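You operate a simulated robot arm through the tools that you are given. There is no shell and no other tool. Be economical: measure what you need, move in short steps, check, and stop when the job is done.

The job below is to be done with a simulated robot arm. You get a single attempt, and the scene is never put back.

JOB
Load the oak lot ring into the ring magazine and crank the stack level.
Fine: lift brake switch to free, wind the lift down first, ring over all three rods, up till the level lamp is green, brake on. Where these are worked on the way, their far stop is far enough and under half their travel is too little: lift brake switch.
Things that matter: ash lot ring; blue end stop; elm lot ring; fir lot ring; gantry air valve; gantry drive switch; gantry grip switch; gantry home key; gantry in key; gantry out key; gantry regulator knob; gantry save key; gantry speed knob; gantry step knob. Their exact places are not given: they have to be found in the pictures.

It is judged by the outcome, as a careful person would: the job done as asked, and still so three seconds after it is handed in. It fails if anything else is knocked over, pushed out of place, dropped, spilled or broken.

ROBOT AND FRAMES
A 7-joint arm with a two-finger gripper, on a carriage that runs on a rail from [-1.743, -0.018] to [0.037, 0] (x, y) and turns from -2.374 to 3.421 rad about z. Base frame: it is fixed where the carriage stands at the start and does not move with it; the origin is on the floor, on the carriage's upright axis, x ahead of it, y to its left, z up; the surface under the hand at the start is at about z = 0.806. Units: m, rad, N and s.
With the tool pointing down near the work surface it reaches from about 0.36 to 0.78 m from the robot's upright axis, wherever it stands. Its first joint turns from -2.897 to 2.897 rad. Places, roughly: blue end stop [-0.2, -2.4, 1]; gantry air valve [-0.5, -2.2, 0.9]; gantry drive switch [-1, -2.3, 0.9]; gantry grip switch [-0.6, -2.2, 0.9]; gantry home key [-1, -2.2, 0.9]; gantry in key [-0.9, -2.2, 0.9]; gantry out key [-0.8, -2.2, 0.9]; gantry regulator knob [-0.6, -2.3, 0.9]; gantry save key [-0.7, -2.2, 0.9]; gantry speed knob [-0.7, -2.3, 0.9]; gantry step knob [-0.9, -2.3, 0.9]; jaw pad wing bolt [0.6, -2.4, 1.1]; lift brake switch [0.4, 0.4, 0.8]; park lock [-0.2, -2.3, 1]; red end stop [0.2, -2.4, 1]; ring lift wheel [0.4, 0.6, 0.8]. Payload 2.45 kg.
The tool frame sits at the grasp point (the TCP): z along the fingers, y along the line on which they close. The tips reach 0.023 m beyond it. The gripper opens to 0.072 m. The gripper's body begins 0.04 m behind the TCP.
Orientation is that of the tool frame in the base frame, as [roll, pitch, yaw] about the fixed x, y, z axes, in that order (R = Rz(yaw) Ry(pitch) Rx(roll)). With the fingers straight down and closing along the base's y, the tool's x points along the base's -x, its y along +y and its z along -z.

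CONTROLS
- The arm moves only by the tool arm_command. Its argument "increments" is a list of rows, each an object of numbers (a shift or turn left out is 0, a gripper value left out holds the last): "dx", "dy", "dz": the shift along the tool's x, y, z in m; "wx", "wy", "wz": the turn, a rotation vector about the tool's x, y, z in rad. In form: [{"dx": .., "dy": .., "dz": .., "wx": .., "wy": .., "wz": ..}, ...]. A call has 1 to 20 rows; each row is the pose to reach, as a shift and turn from the pose commanded when the call began, along the tool's axes at that moment. "gripper" is the closure in counts, from 0 (fully open) to 255 (shut), set as the call begins (left out, the last holds). A row lasts 0.2 s, in which the tool goes at most 0.05 m and 0.15 rad; a call with a longer step from one row to the next is refused whole, and so is a gripper value outside its range. A pose out of reach is approached as far as the arm can. The call stops where the force on the tool passes 50 N (or 10 N more than at its start, if that is more) or the arm is blocked; 0.2 s more then pass. Each finger travels about 0.072 m/s and halts on what it meets, pressing with about 45 N; the grip force reading is that of the motor and also rises with nothing between the fingers. The clock runs only during rows and for 0.2 s after the last one: add rows that repeat a pose to give the fingers time. It gives the time, the measured TCP pose, the force on the tool (base axes), the opening and the grip force at its end, in the units of the frame above (readings bear some noise), with the torque about the TCP (base axes, N m) and any sound that the robot's microphone picked up.
- Cameras (640 x 400 px; columns grow to the right, rows downward): "scene" is now at [-0.074, 0.2417, 1.4956]; the picture's right is [0.97, 0.25, 0.00], its down [0.23, -0.88, -0.41] and it looks along [-0.10, 0.40, -0.91] (base axes); focal length 271 px, centre (320, 200). "wrist" rides on the gripper at [0.078, 0.017, -0.066] in the tool frame; the picture's right is [-0.22, 0.98, 0.00], its down [-0.56, -0.12, -0.82] and it looks along [-0.80, -0.18, 0.57] (tool axes); focal length 234 px, centre (320, 200).
- capture(camera): a new picture of that camera. It takes no simulated time.
- lift_body(by): slides the trunk up (or, below 0, down) by that many m; the arm and the scene camera ride with it, the base frame stays. It gives what a move gives, with no picture.
- roll_base(legs): drives the robot by 1 to 6 legs, each [ahead, left, turn to the left] in m, m and rad, along the robot's own axes; the way and the turn of a leg run together, so that a leg with both is an arc; at most 1.5 m and 3.142 rad a leg. The arm and the cameras ride along, it lands a little off, and it stops where it bumps. It keeps to its track: a leg is cut to what the track allows. It gives what a move gives.
- pan_tilt(pan, tilt): turns the head with the scene camera to pan (to the left, within 2.705 rad either way) and tilt (down, from -0.506 to 1.204), counted from straight ahead of the robot. It gives what a move gives.
- pixel_to_xyz(camera, pixels): for up to 12 pixels [column, row] of the newest picture of that camera ("zoom" is the newest enlarged one), the place [x, y, z] in the base frame of the surface seen there, good to about 0.002 m. It takes no simulated time.
- zoom(camera, box): a new picture of the part [left, top, right, bottom] of that camera's present view, enlarged. It takes no simulated time.
- hand_in(): hands the job in; it is judged then, once.

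Go step by step. Measure first, check grasps and placings, and put right what went wrong. The budget is 80 turns and 60 pictures, counting those below and the enlarged ones. Unless the task says otherwise, let go and move clear before handing in, and close with one line.

The tools are called as a command line: name --argument value ..., lists and objects as JSON in quotes. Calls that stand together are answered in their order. arm_command: Moves the arm, as the interface text tells. Its arguments: {"type":"object","properties":{"increments":{"type":"array"},"gripper":{"type":"number"}},"required":["increments"]} The other tools are called the same way: lift_body (by) slides the trunk up or down; roll_base (legs) drives the base; pan_tilt (pan, tilt) turns the head that bears the scene camera; capture (camera) takes a picture; pixel_to_xyz (camera, pixels) gives the place of the surface under pixels of a picture; zoom (camera, box) takes an enlarged picture of a part of a camera's view; hand_in () hands the job in.

At the start:

```text
clock: 0.0
tool_pos: [0.069, 0.4553, 1.2085]
orientation: [-3.14, 0.0, -3.141]
force: [-0.2, 0.4, 1.2]
torque: [0.04, 0.01, 0.0]
gripper_width: 0.0717
finger_force: 0.1
trunk travel left (down, up): [-0.525, 0.065]
robot x, y, heading: [0.0022, 0.0001, 0.001]
head pan, tilt: [1.826, 1.15]
```

scene: 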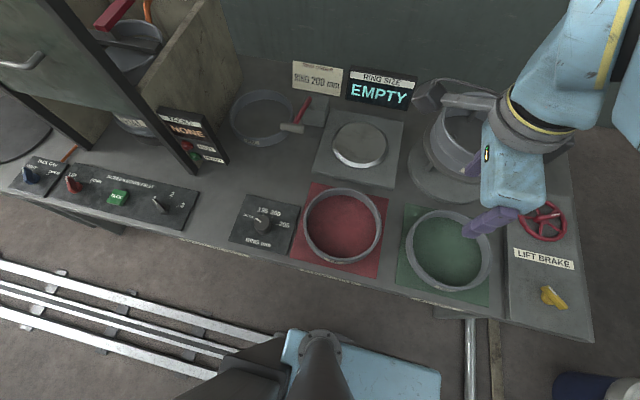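
wrist: 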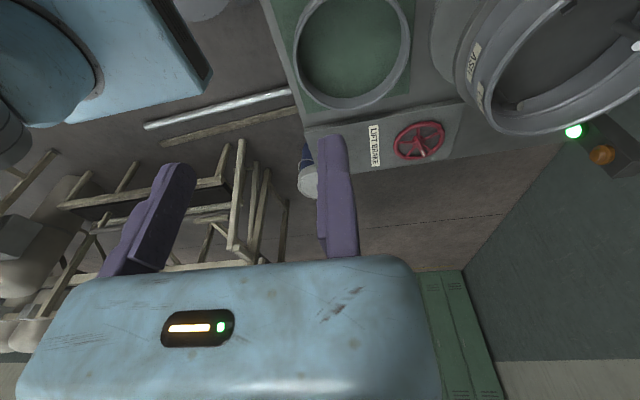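

The scene picture shows rings at (342,225), (447,248), (262,117) and the magazine near (460,140). I'll zoom in to find labels.

zoom --camera "scene" --box '[380, 60, 620, 320]'

zoom --camera "scene" --box '[200, 50, 420, 290]'

zoom --camera "wrist" --box '[260, 0, 640, 200]'

```text
1.54 times, centred on (500, 190) of scene
```

zoom: 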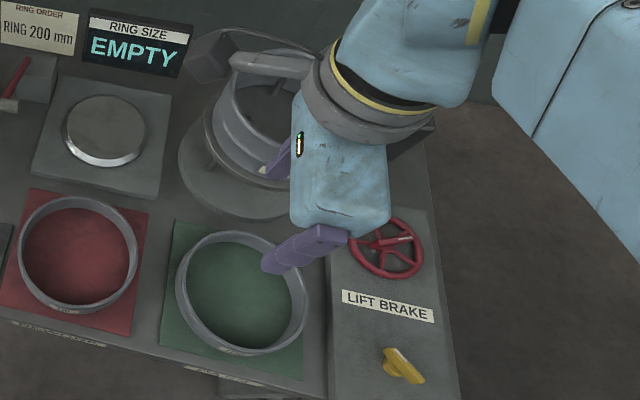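

```text
1.67 times, centred on (310, 170) of scene
```

zoom: 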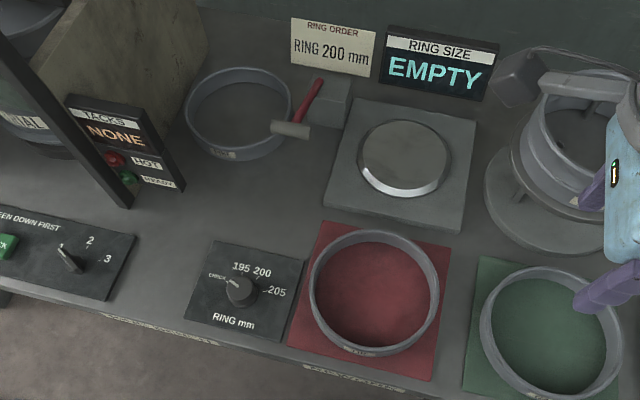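

```text
1.68 times, centred on (450, 100) of wrist
```

zoom: 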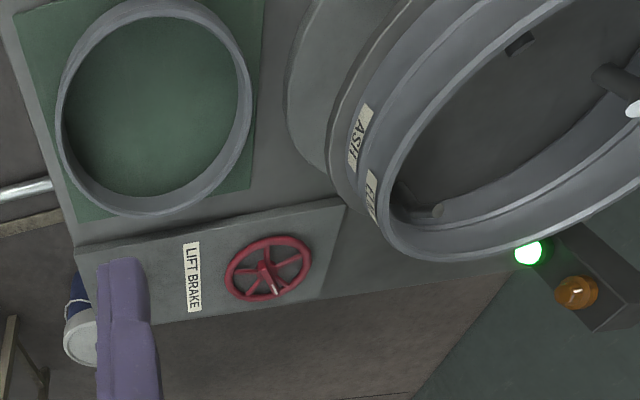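

Labels on the loose rings are too small, and the arm hides the magazine. I'll zoom tighter on the labels.

zoom --camera "scene" --box '[310, 230, 390, 280]'

zoom --camera "scene" --box '[400, 245, 500, 305]'

zoom --camera "scene" --box '[220, 80, 310, 160]'

pixel_to_xyz --camera "scene" --pixels '[[447, 250], [488, 255], [406, 245], [450, 212], [447, 290], [545, 222], [551, 298], [440, 190], [430, 130], [342, 225], [262, 117]]'

```text
8.00 times, centred on (350, 255) of scene
```

zoom: 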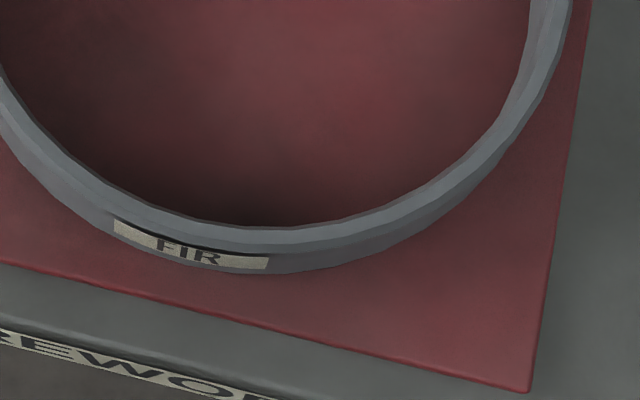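

```text
6.40 times, centred on (450, 275) of scene
```

zoom: 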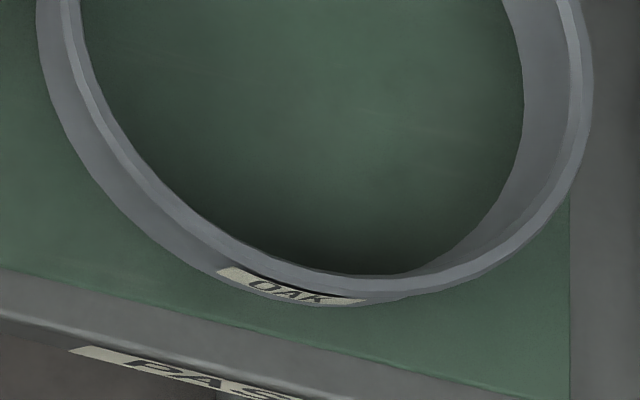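

```text
5.00 times, centred on (265, 120) of scene
```

zoom: 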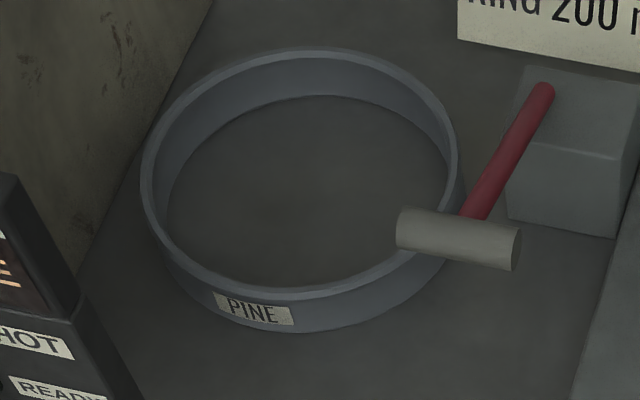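

```text
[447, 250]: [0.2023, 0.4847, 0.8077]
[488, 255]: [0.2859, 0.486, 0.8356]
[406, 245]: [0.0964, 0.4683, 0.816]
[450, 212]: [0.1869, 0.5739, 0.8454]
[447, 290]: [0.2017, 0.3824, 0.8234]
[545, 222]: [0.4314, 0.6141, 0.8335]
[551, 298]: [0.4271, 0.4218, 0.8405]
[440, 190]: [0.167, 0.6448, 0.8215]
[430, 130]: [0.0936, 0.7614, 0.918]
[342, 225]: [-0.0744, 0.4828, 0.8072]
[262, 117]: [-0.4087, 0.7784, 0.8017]
```

Oak is the ring on the green pad, centre near (0.195, 0.48). I'll move the arm left, clear of the view, and look at the magazine.

arm_command --increments '[{"dx": 0.04}, {"dx": 0.08}, {"dx": 0.12}, {"dx": 0.16}, {"dx": 0.2, "wz": -0.1}, {"dx": 0.24, "wz": -0.2}, {"dx": 0.28, "wz": -0.3}, {"dx": 0.28, "wz": -0.4}, {"dx": 0.28, "wz": -0.5}]' --gripper 0

pan_tilt --pan 1.3 --tilt 0.9

capture --camera "scene"

capture --camera "wrist"

```text
clock: 2.2
tool_pos: [-0.1523, 0.4832, 1.2101]
orientation: [3.133, 0.003, -2.765]
force: [0.4, 0.3, -0.2]
torque: [0.0, -0.01, 0.0]
gripper_width: 0.0721
finger_force: 0.0
trunk travel left (down, up): [-0.525, 0.065]
robot x, y, heading: [0.0004, -0.003, -0.003]
head pan, tilt: [1.826, 1.15]
stopped in row 9: the arm was blocked; the commanded pose is now the measured one
```

```text
clock: 3.1
tool_pos: [-0.1528, 0.484, 1.2105]
orientation: [3.136, 0.004, -2.762]
force: [0.1, -0.1, 0.0]
torque: [-0.01, 0.02, 0.0]
gripper_width: 0.0721
finger_force: 0.1
trunk travel left (down, up): [-0.525, 0.065]
robot x, y, heading: [-0.0002, -0.0045, 0.003]
head pan, tilt: [1.3, 0.901]
```

```text
51 pictures are left
```

scene: 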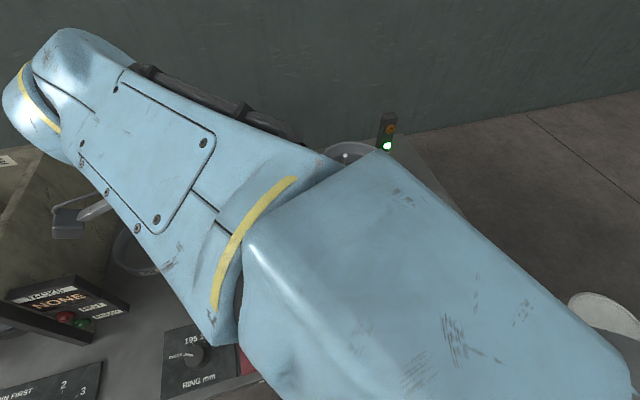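

```text
50 pictures are left
```

wrist: 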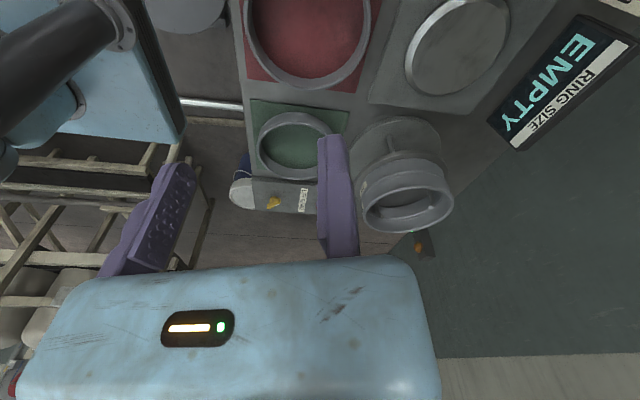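

The arm hides the scene view, but the wrist view shows the magazine at (410,190). I'll zoom there.

zoom --camera "wrist" --box '[320, 110, 480, 260]'

pixel_to_xyz --camera "wrist" --pixels '[[410, 185], [365, 180], [450, 205], [405, 230], [405, 215], [385, 150], [293, 150], [420, 125], [275, 203], [390, 210]]'

```text
2.67 times, centred on (400, 185) of wrist
```

zoom: 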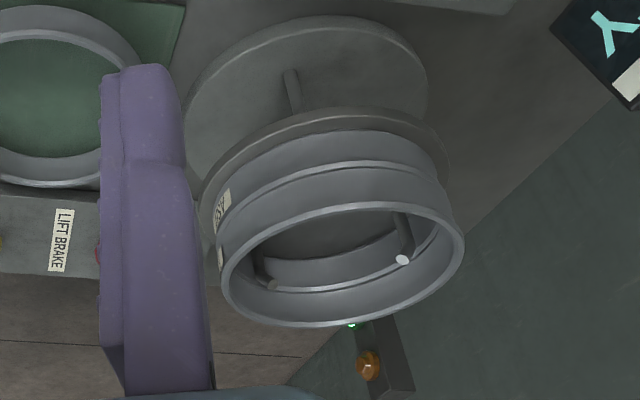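

```text
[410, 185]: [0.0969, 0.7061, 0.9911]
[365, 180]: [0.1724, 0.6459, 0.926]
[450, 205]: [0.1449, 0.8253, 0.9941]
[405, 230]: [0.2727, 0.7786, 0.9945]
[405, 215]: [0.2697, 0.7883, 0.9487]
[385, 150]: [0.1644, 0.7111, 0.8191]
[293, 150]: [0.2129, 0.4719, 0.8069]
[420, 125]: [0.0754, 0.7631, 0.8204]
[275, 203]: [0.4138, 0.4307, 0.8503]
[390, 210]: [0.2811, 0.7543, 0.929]
```

The magazine carries ash and elm rings on a platform, with rods inside; a green lamp at its back. Now I'll move to view the brake switch and wheel.

arm_command --increments '[{"dx": -0.038, "dy": -0.023, "wz": 0.05}, {"dx": -0.076, "dy": -0.046, "wz": 0.1}, {"dx": -0.114, "dy": -0.07, "wz": 0.15}, {"dx": -0.152, "dy": -0.093, "wz": 0.2}, {"dx": -0.19, "dy": -0.116, "wz": 0.25}, {"dx": -0.228, "dy": -0.139, "wz": 0.3}, {"dx": -0.266, "dy": -0.163, "wz": 0.35}, {"dx": -0.303, "dy": -0.186, "wz": 0.38}]'

capture --camera "wrist"

capture --camera "scene"

```text
clock: 5.0
tool_pos: [0.1993, 0.4195, 1.2112]
orientation: [3.131, 0.001, -3.14]
force: [0.7, 0.6, 0.4]
torque: [0.0, 0.02, -0.01]
gripper_width: 0.0719
finger_force: 0.1
trunk travel left (down, up): [-0.525, 0.065]
robot x, y, heading: [0.0017, -0.0021, 0.006]
head pan, tilt: [1.3, 0.901]
```

```text
48 pictures are left
```

wrist: 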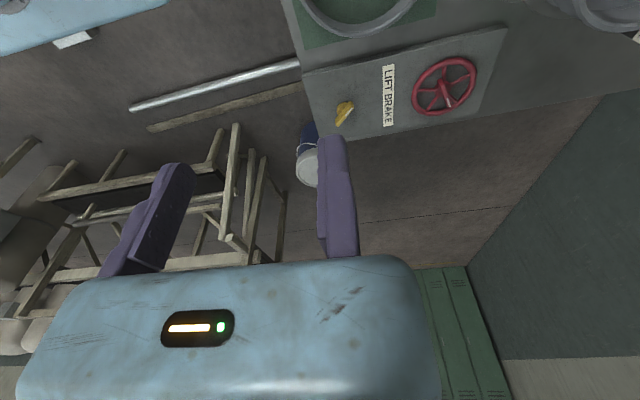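

```text
47 pictures are left
```

scene: 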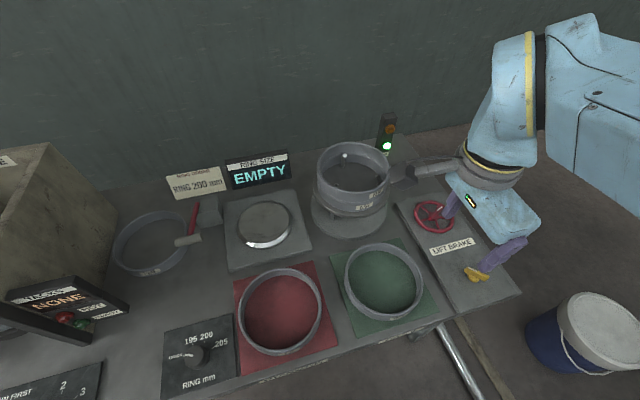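

zoom --camera "scene" --box '[310, 100, 430, 240]'

zoom --camera "wrist" --box '[290, 40, 510, 150]'

pixel_to_xyz --camera "zoom" --pixels '[[157, 210], [135, 230], [183, 190], [466, 182], [455, 150], [380, 200], [466, 60], [550, 125]]'

pixel_to_xyz --camera "scene" --pixels '[[345, 155], [318, 178], [388, 180], [353, 196], [355, 146], [384, 282], [347, 280], [421, 287], [378, 246], [388, 319], [345, 195], [370, 146]]'

```text
2.86 times, centred on (370, 170) of scene
```

zoom: 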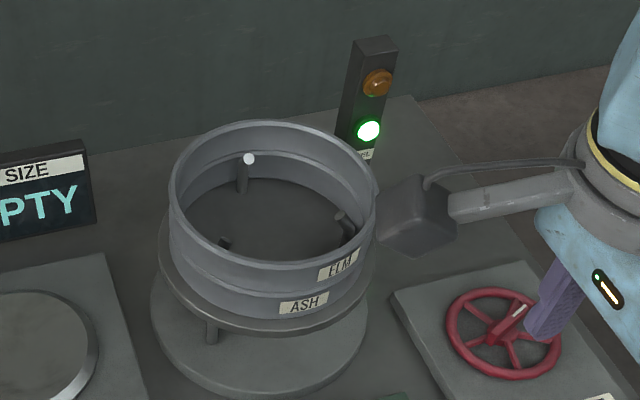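

```text
2.91 times, centred on (400, 95) of wrist
```

zoom: 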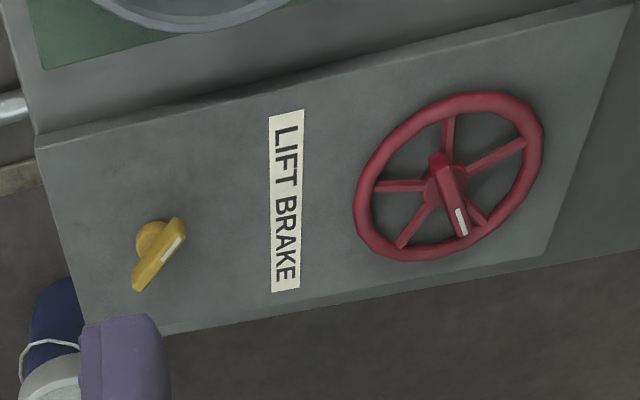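

```text
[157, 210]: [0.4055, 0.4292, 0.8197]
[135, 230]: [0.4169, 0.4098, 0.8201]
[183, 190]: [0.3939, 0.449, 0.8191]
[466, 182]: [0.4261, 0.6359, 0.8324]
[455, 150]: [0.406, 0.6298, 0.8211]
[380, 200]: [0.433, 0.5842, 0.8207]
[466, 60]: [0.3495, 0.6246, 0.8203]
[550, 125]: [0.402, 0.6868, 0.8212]
```

```text
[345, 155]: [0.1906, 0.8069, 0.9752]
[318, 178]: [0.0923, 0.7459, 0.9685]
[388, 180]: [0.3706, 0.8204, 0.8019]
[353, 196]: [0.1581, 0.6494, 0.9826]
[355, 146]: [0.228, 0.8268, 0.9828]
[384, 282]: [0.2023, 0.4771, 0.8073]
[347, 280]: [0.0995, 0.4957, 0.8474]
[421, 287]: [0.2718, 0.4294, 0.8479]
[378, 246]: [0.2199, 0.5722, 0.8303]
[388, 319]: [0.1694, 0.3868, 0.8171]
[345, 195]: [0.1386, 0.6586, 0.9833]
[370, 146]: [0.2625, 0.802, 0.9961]
```

The switch is a rotary yellow pointer near (0.415, 0.43). I'll come closer to see its marks.

arm_command --increments '[{"dx": -0.015, "dz": 0.03}, {"dx": -0.03, "dz": 0.06}, {"dx": -0.045, "dz": 0.09}, {"dx": -0.06, "dz": 0.12}, {"dx": -0.075, "dz": 0.15}, {"dx": -0.09, "dz": 0.18}]'

zoom --camera "wrist" --box '[200, 0, 520, 200]'

zoom --camera "scene" --box '[400, 180, 540, 310]'

```text
clock: 6.3
tool_pos: [0.2862, 0.4233, 1.0297]
orientation: [3.134, 0.0, 3.14]
force: [0.5, 0.2, 1.1]
torque: [-0.02, -0.04, -0.02]
gripper_width: 0.072
finger_force: 0.1
trunk travel left (down, up): [-0.525, 0.065]
robot x, y, heading: [0.0011, 0.0035, 0.0]
head pan, tilt: [1.3, 0.901]
```

```text
2.00 times, centred on (360, 100) of wrist
```

zoom: 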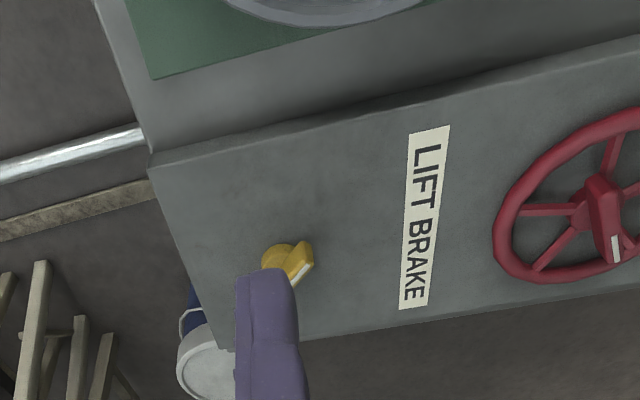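

```text
3.08 times, centred on (470, 245) of scene
```

zoom: 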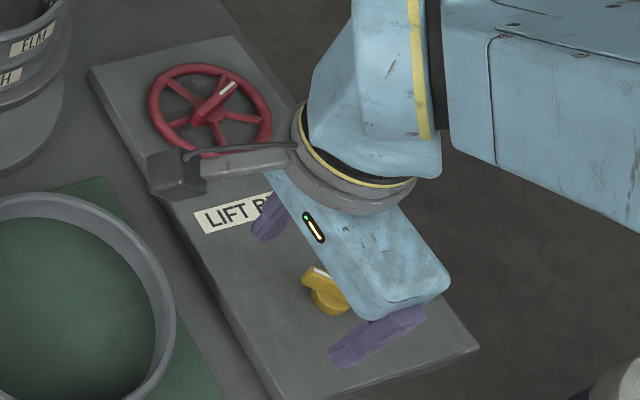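

pixel_to_xyz --camera "zoom" --pixels '[[311, 272], [320, 282], [335, 297], [325, 308], [315, 290], [345, 306], [227, 88], [212, 105], [195, 120], [240, 150]]'

pixel_to_xyz --camera "wrist" --pixels '[[336, 127], [340, 124], [347, 123], [353, 122], [355, 130], [350, 138], [346, 142], [507, 122], [498, 100]]'

zoom --camera "wrist" --box '[300, 90, 400, 160]'

```text
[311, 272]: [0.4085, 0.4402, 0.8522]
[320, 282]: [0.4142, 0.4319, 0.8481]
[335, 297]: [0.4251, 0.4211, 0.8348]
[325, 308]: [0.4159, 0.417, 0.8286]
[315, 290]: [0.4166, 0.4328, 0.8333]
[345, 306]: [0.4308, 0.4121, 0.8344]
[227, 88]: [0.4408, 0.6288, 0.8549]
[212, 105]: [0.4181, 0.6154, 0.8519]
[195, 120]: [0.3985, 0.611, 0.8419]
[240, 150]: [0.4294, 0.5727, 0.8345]
```

```text
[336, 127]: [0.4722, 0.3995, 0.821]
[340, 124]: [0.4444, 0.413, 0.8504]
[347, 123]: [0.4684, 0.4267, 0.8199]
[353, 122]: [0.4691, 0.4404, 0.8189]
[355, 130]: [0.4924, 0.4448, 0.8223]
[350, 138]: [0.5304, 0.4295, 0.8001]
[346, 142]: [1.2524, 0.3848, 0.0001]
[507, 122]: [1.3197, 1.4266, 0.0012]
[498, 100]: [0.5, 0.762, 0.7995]
```

```text
5.71 times, centred on (350, 125) of wrist
```

zoom: 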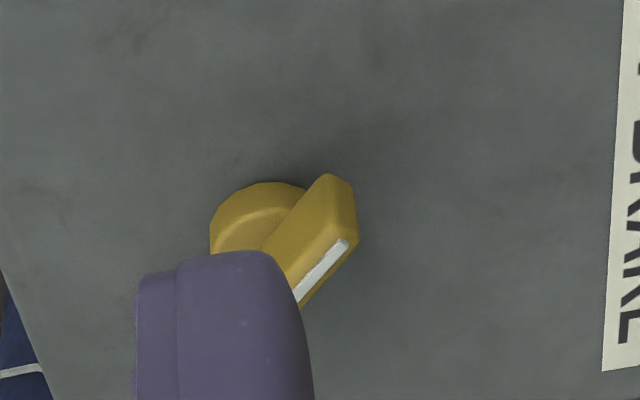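

pixel_to_xyz --camera "zoom" --pixels '[[345, 242], [315, 275], [300, 298], [325, 200], [285, 245], [330, 180], [235, 225], [270, 190], [350, 195]]'

```text
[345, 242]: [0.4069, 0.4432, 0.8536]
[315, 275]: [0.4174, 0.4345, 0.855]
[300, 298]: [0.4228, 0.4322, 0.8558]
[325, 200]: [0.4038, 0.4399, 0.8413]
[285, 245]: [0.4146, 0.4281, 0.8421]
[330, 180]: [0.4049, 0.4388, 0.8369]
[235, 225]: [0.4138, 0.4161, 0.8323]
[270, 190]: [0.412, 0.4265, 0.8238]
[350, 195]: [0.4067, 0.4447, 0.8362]
```

arm_command --increments '[{"dy": 0.035}, {"dy": 0.07}]'

zoom --camera "wrist" --box '[230, 80, 350, 160]'

```text
clock: 7.0
tool_pos: [0.2853, 0.4936, 1.0329]
orientation: [3.136, -0.002, 3.141]
force: [0.0, 0.2, -1.3]
torque: [0.01, -0.02, 0.01]
gripper_width: 0.072
finger_force: 0.1
trunk travel left (down, up): [-0.525, 0.065]
robot x, y, heading: [0.0014, 0.0002, -0.003]
head pan, tilt: [1.3, 0.901]
```

```text
5.00 times, centred on (290, 120) of wrist
```

zoom: 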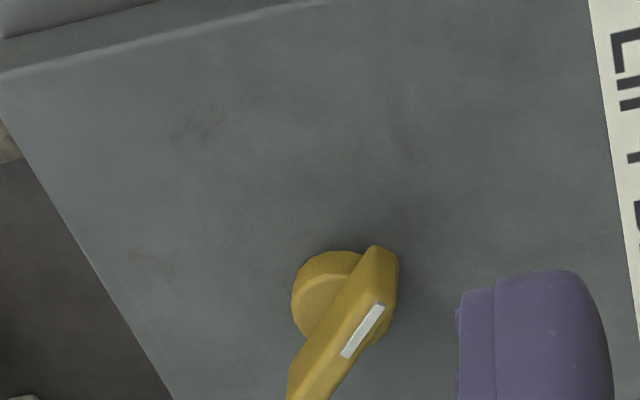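

zoom --camera "wrist" --box '[250, 110, 350, 180]'

pixel_to_xyz --camera "zoom" --pixels '[[345, 130], [300, 200], [240, 285], [270, 270], [200, 235], [230, 200], [300, 110], [360, 140]]'

```text
5.71 times, centred on (300, 145) of wrist
```

zoom: 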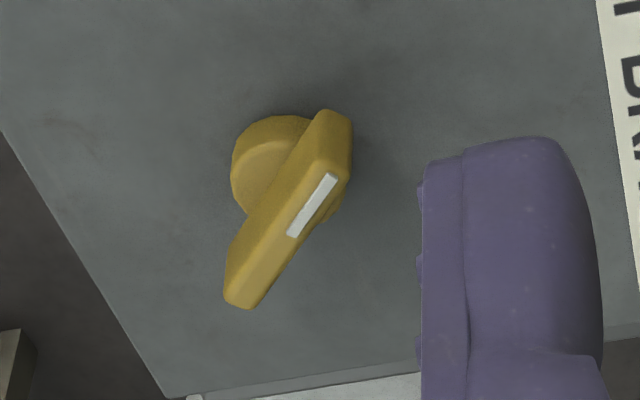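

```text
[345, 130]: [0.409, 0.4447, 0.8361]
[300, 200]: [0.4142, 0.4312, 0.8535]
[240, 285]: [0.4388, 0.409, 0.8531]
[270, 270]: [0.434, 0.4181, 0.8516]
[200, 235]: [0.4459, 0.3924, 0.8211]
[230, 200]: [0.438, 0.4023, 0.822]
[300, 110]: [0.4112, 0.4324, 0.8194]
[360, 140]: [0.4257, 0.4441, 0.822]
```

The bar runs along 135°, centre (0.423, 0.425), top z 0.855. The pointer sits up-left, so the far stop is likely 90° clockwise. I'll test in the air whether the wrist can turn through that.

arm_command --increments '[{"wz": 0.14}, {"wz": 0.28}, {"wz": 0.42}, {"wz": 0.56}, {"wz": 0.7}, {"wz": 0.84}, {"wz": 0.98}, {"wz": 1.12}, {"wz": 1.26}, {"wz": 1.4}, {"wz": 1.54}, {"wz": 1.68}, {"wz": 1.82}, {"wz": 1.96}, {"wz": 2.1}, {"wz": 2.24}, {"wz": 2.38}, {"wz": 2.5}]'

```text
clock: 10.8
tool_pos: [0.2861, 0.494, 1.0313]
orientation: [-3.135, -0.004, 0.64]
force: [0.0, 0.2, 0.8]
torque: [-0.03, -0.01, -0.02]
gripper_width: 0.0719
finger_force: 0.1
trunk travel left (down, up): [-0.525, 0.065]
robot x, y, heading: [-0.0014, -0.0029, -0.001]
head pan, tilt: [1.3, 0.901]
```

Turning works. Now align over the switch with the fingers across the bar (yaw 2.356).

arm_command --increments '[{"wz": -0.14, "dx": 0.006, "dy": 0.0114}, {"wz": -0.28, "dx": 0.0115, "dy": 0.0228}, {"wz": -0.42, "dx": 0.017, "dy": 0.0342}, {"wz": -0.56, "dx": 0.023, "dy": 0.0457}, {"wz": -0.7, "dx": 0.029, "dy": 0.057}, {"wz": -0.84, "dx": 0.0345, "dy": 0.0685}, {"wz": -0.98, "dx": 0.04, "dy": 0.08}, {"wz": -1.12, "dx": 0.046, "dy": 0.0914}, {"wz": -1.26, "dx": 0.052, "dy": 0.103}, {"wz": -1.4, "dx": 0.0575, "dy": 0.114}, {"wz": -1.54, "dx": 0.063, "dy": 0.1256}, {"wz": -1.68, "dx": 0.069, "dy": 0.137}, {"wz": -1.716, "dx": 0.069, "dy": 0.137, "dz": 0.04}, {"wz": -1.716, "dx": 0.069, "dy": 0.137, "dz": 0.08}, {"wz": -1.716, "dx": 0.069, "dy": 0.137, "dz": 0.11}, {"wz": -1.716, "dx": 0.069, "dy": 0.137, "dz": 0.11}]'

zoom --camera "wrist" --box '[100, 0, 420, 260]'

zoom --camera "scene" --box '[400, 180, 540, 310]'

```text
clock: 14.2
tool_pos: [0.4214, 0.4241, 0.9154]
orientation: [3.135, -0.006, 2.36]
force: [0.3, -0.1, 0.2]
torque: [-0.01, 0.01, 0.0]
gripper_width: 0.0721
finger_force: 0.1
trunk travel left (down, up): [-0.525, 0.065]
robot x, y, heading: [-0.0021, 0.002, 0.002]
head pan, tilt: [1.3, 0.901]
```

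```text
1.54 times, centred on (260, 130) of wrist
```

zoom: 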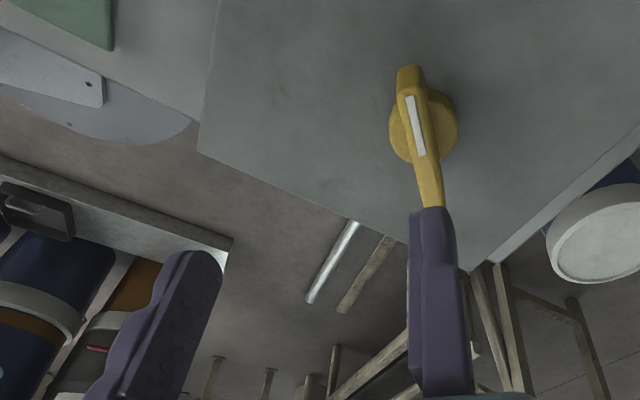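

```text
3.08 times, centred on (470, 245) of scene
```

zoom: 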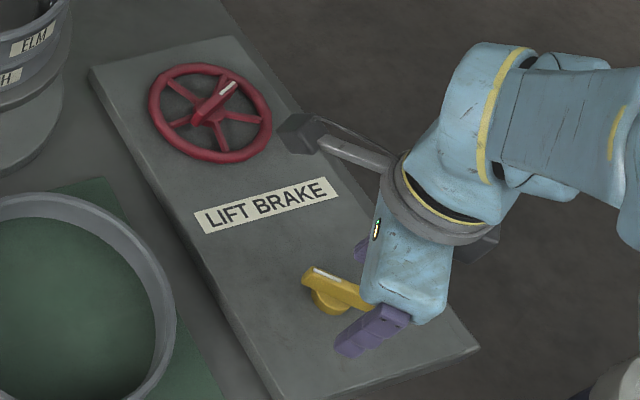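

pixel_to_xyz --camera "zoom" --pixels '[[309, 275], [320, 290], [330, 300]]'

zoom --camera "wrist" --box '[250, 20, 350, 140]'

pixel_to_xyz --camera "zoom" --pixels '[[328, 105], [300, 110], [345, 230], [325, 240], [366, 210], [285, 90], [342, 90], [325, 60], [370, 250], [335, 270]]'

```text
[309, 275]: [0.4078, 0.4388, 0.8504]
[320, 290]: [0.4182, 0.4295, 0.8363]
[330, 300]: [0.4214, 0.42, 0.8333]
```

```text
3.33 times, centred on (300, 80) of wrist
```

zoom: 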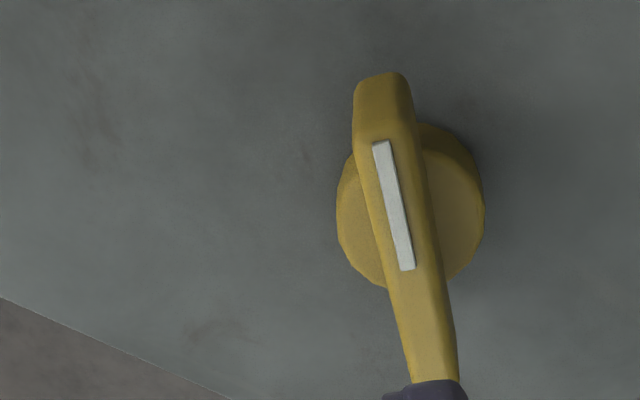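

```text
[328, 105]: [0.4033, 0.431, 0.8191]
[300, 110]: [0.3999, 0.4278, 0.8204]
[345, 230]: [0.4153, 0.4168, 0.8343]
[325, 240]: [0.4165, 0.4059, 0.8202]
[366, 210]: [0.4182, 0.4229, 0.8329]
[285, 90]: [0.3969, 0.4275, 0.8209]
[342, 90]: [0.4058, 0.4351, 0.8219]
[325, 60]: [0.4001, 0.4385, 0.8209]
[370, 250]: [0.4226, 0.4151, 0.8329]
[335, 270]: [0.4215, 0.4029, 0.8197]
```

pixel_to_xyz --camera "zoom" --pixels '[[380, 145], [408, 265], [375, 115], [410, 115], [405, 330], [450, 330], [385, 80], [430, 360], [470, 200], [345, 210], [420, 200]]'

```text
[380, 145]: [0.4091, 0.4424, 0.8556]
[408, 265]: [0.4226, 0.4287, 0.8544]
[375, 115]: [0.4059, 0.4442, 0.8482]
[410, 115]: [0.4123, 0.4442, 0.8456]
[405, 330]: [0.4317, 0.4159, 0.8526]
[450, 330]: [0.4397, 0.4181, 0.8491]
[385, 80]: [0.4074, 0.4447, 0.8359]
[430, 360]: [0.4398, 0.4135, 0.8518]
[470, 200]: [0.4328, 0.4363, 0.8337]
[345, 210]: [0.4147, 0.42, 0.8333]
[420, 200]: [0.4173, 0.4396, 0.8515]
```

Boss centre is (0.424, 0.428). I'll correct 4 mm, descend and grip.

arm_command --increments '[{"dy": 0.0045, "dz": 0.02}, {"dy": 0.0045, "dz": 0.04}, {"dy": 0.0045, "dz": 0.054}, {"dy": 0.0045, "dz": 0.054}]'

arm_command --increments '[{}, {}, {}, {}]' --gripper 255

```text
clock: 15.0
tool_pos: [0.4281, 0.4309, 0.8764]
orientation: [3.121, -0.007, 2.356]
force: [-7.6, -7.8, 27.5]
torque: [-0.31, 0.0, -0.02]
gripper_width: 0.0718
finger_force: 0.1
trunk travel left (down, up): [-0.525, 0.065]
robot x, y, heading: [-0.0054, -0.0003, -0.001]
head pan, tilt: [1.3, 0.901]
stopped in row 4: the force on the tool passed its limit at 59 N (the readings are from after the stop); the commanded pose is now the measured one
```

```text
clock: 16.0
tool_pos: [0.4282, 0.4307, 0.8756]
orientation: [3.116, -0.006, 2.356]
force: [-5.1, -6.4, 47.7]
torque: [-0.48, -0.46, 0.0]
gripper_width: 0.0093
finger_force: 37.1
trunk travel left (down, up): [-0.525, 0.065]
robot x, y, heading: [0.0034, -0.0004, -0.002]
head pan, tilt: [1.3, 0.901]
```

Contact came 15 mm early, though the grip closed on something 9 mm wide. I'll look before going on.

capture --camera "wrist"

zoom --camera "scene" --box '[400, 170, 560, 320]'

```text
36 pictures are left
```

wrist: 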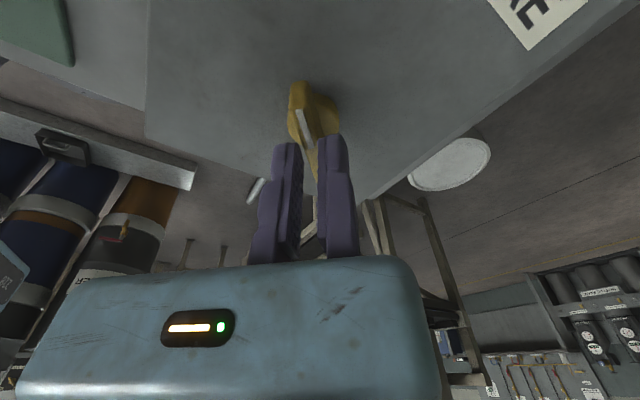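

```text
2.67 times, centred on (480, 245) of scene
```

zoom: 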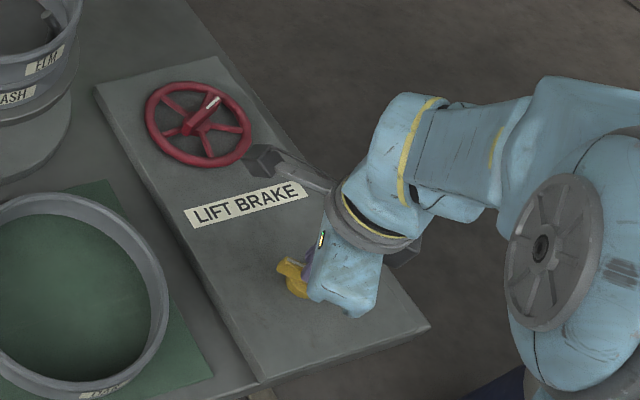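

pixel_to_xyz --camera "wrist" --pixels '[[332, 137], [287, 147], [295, 85], [302, 115], [320, 105], [335, 110], [310, 150], [311, 175], [270, 100], [332, 160]]'

zoom --camera "wrist" --box '[240, 70, 380, 260]'

```text
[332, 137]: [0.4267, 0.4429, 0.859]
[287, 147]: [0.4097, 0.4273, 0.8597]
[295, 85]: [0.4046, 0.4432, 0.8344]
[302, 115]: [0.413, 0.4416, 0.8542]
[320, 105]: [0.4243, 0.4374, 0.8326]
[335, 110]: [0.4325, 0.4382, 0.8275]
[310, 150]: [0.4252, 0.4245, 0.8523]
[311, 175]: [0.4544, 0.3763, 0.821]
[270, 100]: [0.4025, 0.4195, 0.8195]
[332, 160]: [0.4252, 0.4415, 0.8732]
```

```text
2.11 times, centred on (310, 165) of wrist
```

zoom: 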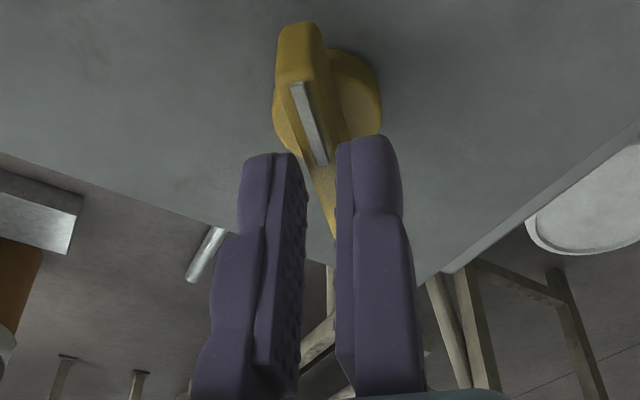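

The fingers hold only the bevelled top edge. I'll open, lift slightly, part-close to about 30 mm, and descend gently to learn what blocks.

arm_command --increments '[{"dz": -0.01}, {"dz": -0.02}, {"dz": -0.02}, {"dz": -0.02}]' --gripper 140

arm_command --increments '[{"dz": 0.008, "wx": 0.02}, {"dz": 0.016, "wx": 0.02}, {"dz": 0.02, "wx": 0.02}, {"dz": 0.024, "wx": 0.02}, {"dz": 0.028, "wx": 0.02}, {"dz": 0.032, "wx": 0.02}]'

```text
clock: 17.0
tool_pos: [0.4282, 0.432, 0.8911]
orientation: [3.127, -0.007, 2.356]
force: [0.6, 0.4, -0.4]
torque: [-0.03, 0.01, 0.02]
gripper_width: 0.0325
finger_force: 0.1
trunk travel left (down, up): [-0.525, 0.065]
robot x, y, heading: [-0.0028, 0.0033, 0.001]
head pan, tilt: [1.3, 0.901]
```

```text
clock: 18.4
tool_pos: [0.4288, 0.4314, 0.8588]
orientation: [-3.138, -0.008, 2.356]
force: [-0.4, -0.4, -0.4]
torque: [0.02, -0.01, -0.01]
gripper_width: 0.0325
finger_force: 0.1
trunk travel left (down, up): [-0.525, 0.065]
robot x, y, heading: [0.0007, -0.0011, -0.002]
head pan, tilt: [1.3, 0.901]
```

It went down freely to 0.859. I'll centre by 4 mm and close.

arm_command --increments '[{"dy": -0.004}, {"dy": -0.004}]'

arm_command --increments '[{}, {}, {}]' --gripper 255

```text
clock: 19.0
tool_pos: [0.4286, 0.4304, 0.8598]
orientation: [-3.141, -0.006, 2.358]
force: [15.9, 15.2, -0.9]
torque: [0.25, -0.14, 0.1]
gripper_width: 0.0325
finger_force: 0.0
trunk travel left (down, up): [-0.525, 0.065]
robot x, y, heading: [-0.0007, 0.002, -0.002]
head pan, tilt: [1.3, 0.901]
```

```text
clock: 19.8
tool_pos: [0.4282, 0.4314, 0.8594]
orientation: [3.141, -0.007, 2.358]
force: [23.3, 21.0, 3.1]
torque: [0.04, -0.63, 0.14]
gripper_width: 0.0101
finger_force: 36.4
trunk travel left (down, up): [-0.525, 0.065]
robot x, y, heading: [-0.0009, -0.0017, -0.002]
head pan, tilt: [1.3, 0.901]
```

Bar is gripped (10 mm). I'll relieve the side load and turn clockwise in a first short step, to check the direction.

arm_command --increments '[{"dy": 0.004}, {"dy": 0.004, "wz": 0.1}, {"dy": 0.004, "wz": 0.2}, {"dy": 0.004, "wz": 0.3}]'

```text
clock: 20.8
tool_pos: [0.4317, 0.4308, 0.8588]
orientation: [-3.136, -0.005, 2.055]
force: [21.9, 8.3, 9.2]
torque: [1.04, -0.55, 0.11]
gripper_width: 0.0098
finger_force: 36.9
trunk travel left (down, up): [-0.525, 0.065]
robot x, y, heading: [0.0009, 0.0009, -0.002]
head pan, tilt: [1.3, 0.901]
```

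Turning freely (z torque 0.1). Continue clockwise.

arm_command --increments '[{"dy": 0.003, "wz": 0.1}, {"dy": 0.003, "wz": 0.22}, {"dy": 0.003, "wz": 0.34}, {"dy": 0.003, "wz": 0.46}, {"dy": 0.003, "wz": 0.58}]'

zoom --camera "scene" --box '[400, 170, 560, 320]'

```text
clock: 22.0
tool_pos: [0.4335, 0.429, 0.8585]
orientation: [-3.137, 0.002, 1.473]
force: [18.1, -24.4, 9.2]
torque: [-0.07, -0.87, 0.27]
gripper_width: 0.0096
finger_force: 37.0
trunk travel left (down, up): [-0.525, 0.065]
robot x, y, heading: [0.0011, -0.0038, -0.003]
head pan, tilt: [1.3, 0.901]
```

```text
2.67 times, centred on (480, 245) of scene
```

zoom: 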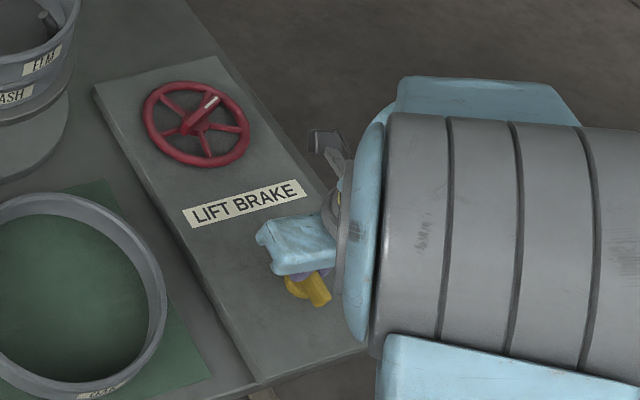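

Turned ~50° so far. I'll relieve the side force (move -y/+x) and carry on to the stop.

arm_command --increments '[{"dx": -0.003, "dy": 0.002, "wz": 0.05}, {"dx": -0.004, "dy": 0.002, "wz": 0.17}, {"dx": -0.005, "dy": 0.001, "wz": 0.29}, {"dx": -0.006, "wz": 0.41}, {"dx": -0.006, "dy": -0.001, "wz": 0.53}, {"dx": -0.006, "dy": -0.002, "wz": 0.65}, {"dx": -0.006, "dy": -0.003, "wz": 0.76}]'

```text
clock: 23.8
tool_pos: [0.4347, 0.4231, 0.8593]
orientation: [3.137, -0.002, 0.715]
force: [11.0, 3.3, -13.2]
torque: [0.61, -0.43, 0.67]
gripper_width: 0.0108
finger_force: 38.3
trunk travel left (down, up): [-0.525, 0.065]
robot x, y, heading: [0.0017, -0.0029, -0.006]
head pan, tilt: [1.3, 0.901]
stopped in row 7: the force on the tool passed its limit at 50 N (the readings are from after the stop); the commanded pose is now the measured one
```

Turned 94° and met a stop. I'll release, rise, and look.

arm_command --increments '[{}, {}, {}, {"dz": -0.03}, {"dz": -0.07}, {"dz": -0.11}, {"dz": -0.15}]' --gripper 120

capture --camera "scene"

zoom --camera "scene" --box '[300, 100, 560, 320]'

```text
clock: 25.4
tool_pos: [0.4296, 0.4274, 1.0107]
orientation: [3.141, -0.001, 0.713]
force: [0.2, -0.7, 0.0]
torque: [-0.04, -0.01, 0.01]
gripper_width: 0.0379
finger_force: 0.1
trunk travel left (down, up): [-0.525, 0.065]
robot x, y, heading: [-0.001, 0.0039, -0.005]
head pan, tilt: [1.3, 0.901]
```

```text
32 pictures are left
```

scene: 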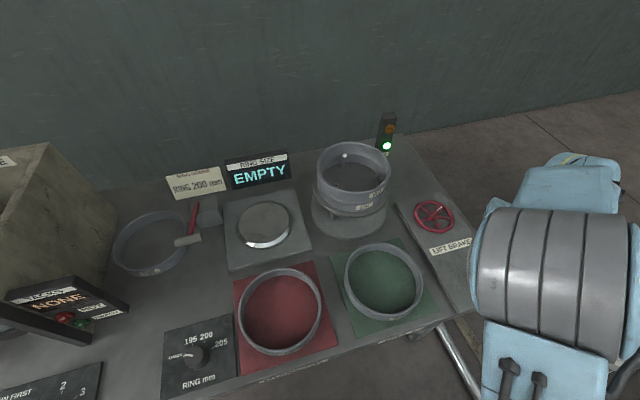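

```text
1.82 times, centred on (430, 210) of scene
```

zoom: 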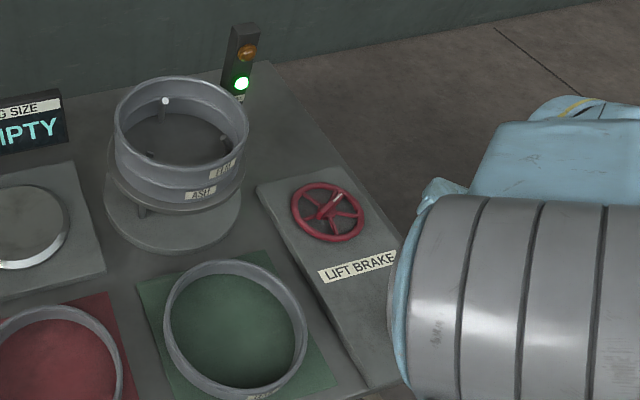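

The wheel is in clear view at (434,213). I'll measure it.

zoom --camera "scene" --box '[400, 185, 470, 240]'

pixel_to_xyz --camera "scene" --pixels '[[415, 218], [453, 217], [430, 201], [437, 233], [437, 208], [441, 205], [431, 213], [434, 221], [424, 214]]'

```text
7.27 times, centred on (435, 212) of scene
```

zoom: 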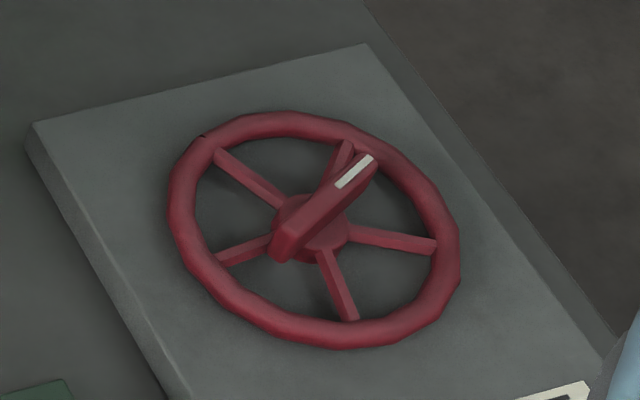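

```text
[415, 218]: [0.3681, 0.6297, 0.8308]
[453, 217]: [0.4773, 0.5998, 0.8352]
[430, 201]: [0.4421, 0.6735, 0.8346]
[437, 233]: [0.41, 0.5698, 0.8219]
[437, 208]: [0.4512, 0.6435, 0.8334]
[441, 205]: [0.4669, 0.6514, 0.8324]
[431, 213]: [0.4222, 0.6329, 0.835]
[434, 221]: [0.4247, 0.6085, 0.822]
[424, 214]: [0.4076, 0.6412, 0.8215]
```

The wheel has a grip bar across its hub, with a white mark. Measure that bar.

pixel_to_xyz --camera "zoom" --pixels '[[368, 160], [338, 184], [320, 195], [305, 215], [285, 232], [330, 210], [355, 185], [295, 245], [310, 238], [345, 235], [170, 200], [460, 270]]'

```text
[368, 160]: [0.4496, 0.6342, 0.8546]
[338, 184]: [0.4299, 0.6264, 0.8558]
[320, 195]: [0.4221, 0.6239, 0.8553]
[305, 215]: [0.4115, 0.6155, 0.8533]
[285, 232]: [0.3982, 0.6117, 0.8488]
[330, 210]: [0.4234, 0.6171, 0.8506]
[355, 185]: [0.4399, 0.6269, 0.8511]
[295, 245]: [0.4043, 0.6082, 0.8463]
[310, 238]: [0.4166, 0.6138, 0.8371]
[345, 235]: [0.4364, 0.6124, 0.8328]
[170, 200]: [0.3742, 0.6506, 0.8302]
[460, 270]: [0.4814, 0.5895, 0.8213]
```

The bar lies at about 22°, centre (0.425, 0.620), top z 0.855. I'll move above it with yaw 0.384, allowing ~5 mm for the offset seen between camera and tool readings.

arm_command --increments '[{"dx": 0.025, "dy": -0.029, "wz": 0.08}, {"dx": 0.05, "dy": -0.058, "wz": 0.16}, {"dx": 0.075, "dy": -0.087, "wz": 0.24}, {"dx": 0.1, "dy": -0.116, "wz": 0.32}, {"dx": 0.127, "dy": -0.147, "wz": 0.329}, {"dx": 0.127, "dy": -0.147, "wz": 0.329, "dz": 0.04}, {"dx": 0.127, "dy": -0.147, "wz": 0.329, "dz": 0.08}, {"dx": 0.127, "dy": -0.147, "wz": 0.329, "dz": 0.1}, {"dx": 0.127, "dy": -0.147, "wz": 0.329, "dz": 0.1}]' --gripper 120

capture --camera "wrist"

capture --camera "scene"

```text
clock: 27.4
tool_pos: [0.4306, 0.6169, 0.9059]
orientation: [3.14, -0.001, 0.384]
force: [-0.1, 0.9, 0.3]
torque: [0.0, 0.0, -0.02]
gripper_width: 0.0382
finger_force: 0.0
trunk travel left (down, up): [-0.525, 0.065]
robot x, y, heading: [-0.0018, 0.0014, 0.001]
head pan, tilt: [1.3, 0.901]
```

```text
29 pictures are left
```

wrist: 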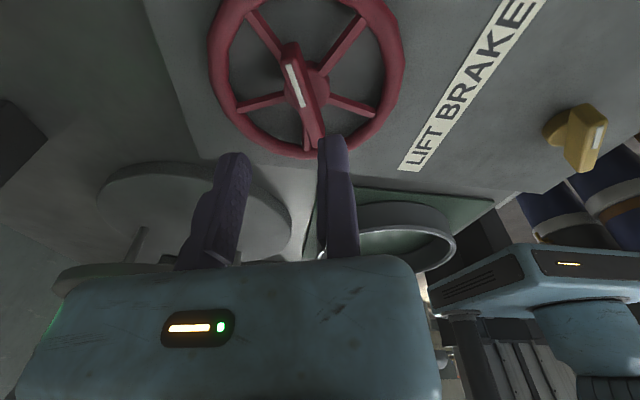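

```text
28 pictures are left
```

scene: 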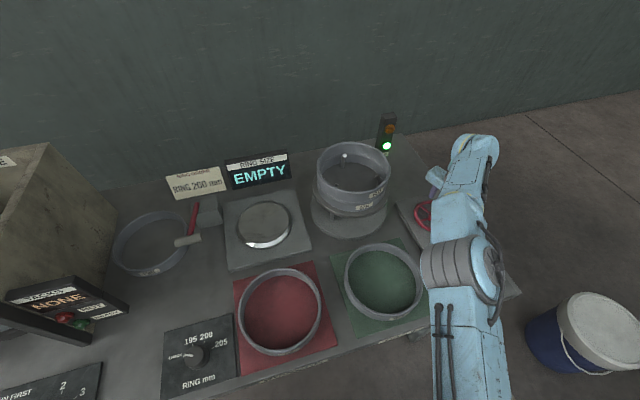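

pixel_to_xyz --camera "wrist" --pixels '[[333, 138], [236, 156], [288, 65], [301, 100], [318, 135], [290, 45], [325, 143], [597, 135], [590, 165], [570, 115]]'

```text
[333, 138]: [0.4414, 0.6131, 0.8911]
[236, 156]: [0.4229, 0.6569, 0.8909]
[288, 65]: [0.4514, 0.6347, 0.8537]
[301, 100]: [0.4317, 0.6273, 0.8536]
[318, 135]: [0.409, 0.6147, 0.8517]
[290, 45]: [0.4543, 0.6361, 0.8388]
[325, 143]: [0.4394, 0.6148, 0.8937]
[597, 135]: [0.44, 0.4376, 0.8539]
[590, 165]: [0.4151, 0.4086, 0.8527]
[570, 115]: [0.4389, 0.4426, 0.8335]
```

The switch pointer now points along 45° (mark at (0.440,0.438)), so it is at its far stop. The bar is about 7 mm to the -y side of the tool; I'll shift, descend, grip.

arm_command --increments '[{"dy": -0.007}, {"dy": -0.007, "dz": 0.015}, {"dy": -0.007, "dz": 0.03}, {"dy": -0.007, "dz": 0.038}, {"dy": -0.007, "dz": 0.044}, {"dy": -0.007, "dz": 0.044}]'

arm_command --increments '[{}, {}, {}]' --gripper 255

```text
clock: 28.7
tool_pos: [0.4294, 0.6258, 0.8753]
orientation: [-3.134, -0.017, 0.386]
force: [-3.7, -5.8, 19.3]
torque: [-0.27, 0.2, -0.04]
gripper_width: 0.0381
finger_force: 0.1
trunk travel left (down, up): [-0.525, 0.065]
robot x, y, heading: [-0.0018, -0.0016, -0.002]
head pan, tilt: [1.3, 0.901]
stopped in row 6: the force on the tool passed its limit at 54 N (the readings are from after the stop); the commanded pose is now the measured one
```

```text
clock: 29.5
tool_pos: [0.4286, 0.6261, 0.8772]
orientation: [-3.135, -0.018, 0.387]
force: [3.6, 2.9, 33.9]
torque: [-0.14, 0.09, -0.04]
gripper_width: 0.0061
finger_force: 28.7
trunk travel left (down, up): [-0.525, 0.065]
robot x, y, heading: [0.0036, 0.0005, -0.006]
head pan, tilt: [1.3, 0.901]
```

It stopped 13 mm high as before, gripping only the bar's bevel. I'll repeat what worked on the switch: lift, 32 mm opening, gentle descent.

arm_command --increments '[{"dz": -0.008}, {"dz": -0.018}, {"dz": -0.018}, {"dz": -0.018}]' --gripper 140

arm_command --increments '[{"dz": 0.008, "wy": 0.015}, {"dz": 0.016, "wy": 0.015}, {"dz": 0.02, "wy": 0.015}, {"dz": 0.024, "wy": 0.015}, {"dz": 0.028, "wy": 0.015}, {"dz": 0.031, "wy": 0.015}]'

```text
clock: 30.5
tool_pos: [0.4297, 0.6278, 0.8889]
orientation: [-3.138, -0.014, 0.387]
force: [0.0, -0.9, 0.2]
torque: [-0.01, 0.03, 0.0]
gripper_width: 0.0323
finger_force: 0.0
trunk travel left (down, up): [-0.525, 0.065]
robot x, y, heading: [0.0007, 0.0009, -0.002]
head pan, tilt: [1.3, 0.901]
```

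```text
clock: 31.5
tool_pos: [0.4313, 0.6302, 0.876]
orientation: [-3.128, -0.041, 0.387]
force: [0.0, -1.4, 20.3]
torque: [-0.16, 0.11, 0.02]
gripper_width: 0.0326
finger_force: 0.1
trunk travel left (down, up): [-0.525, 0.065]
robot x, y, heading: [0.0012, 0.0012, 0.0]
head pan, tilt: [1.3, 0.901]
stopped in row 5: the force on the tool passed its limit at 55 N (the readings are from after the stop); the commanded pose is now the measured one
```

Still blocked at 0.876. Look with the wrist camera.

zoom --camera "wrist" --box '[160, 0, 480, 260]'

capture --camera "scene"

```text
1.54 times, centred on (320, 130) of wrist
```

zoom: 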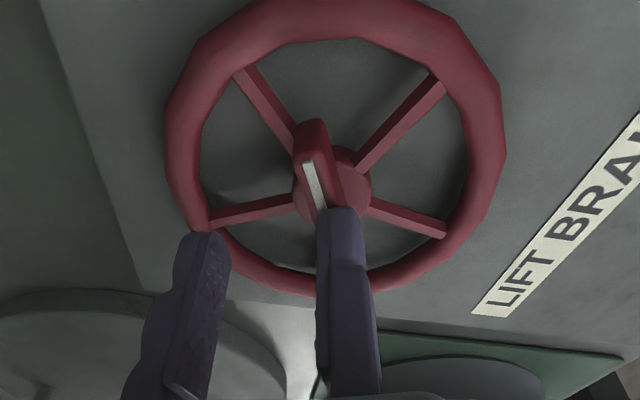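

```text
26 pictures are left
```

scene: 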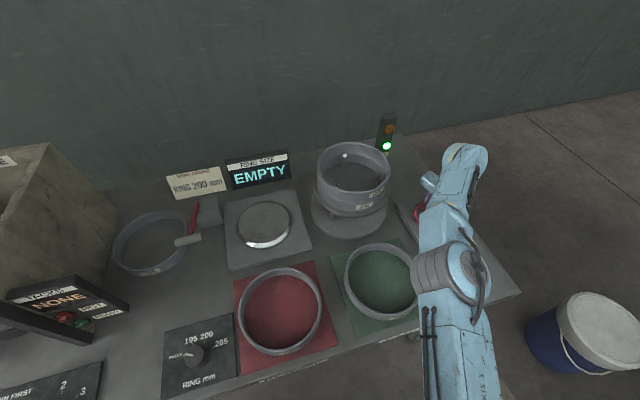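

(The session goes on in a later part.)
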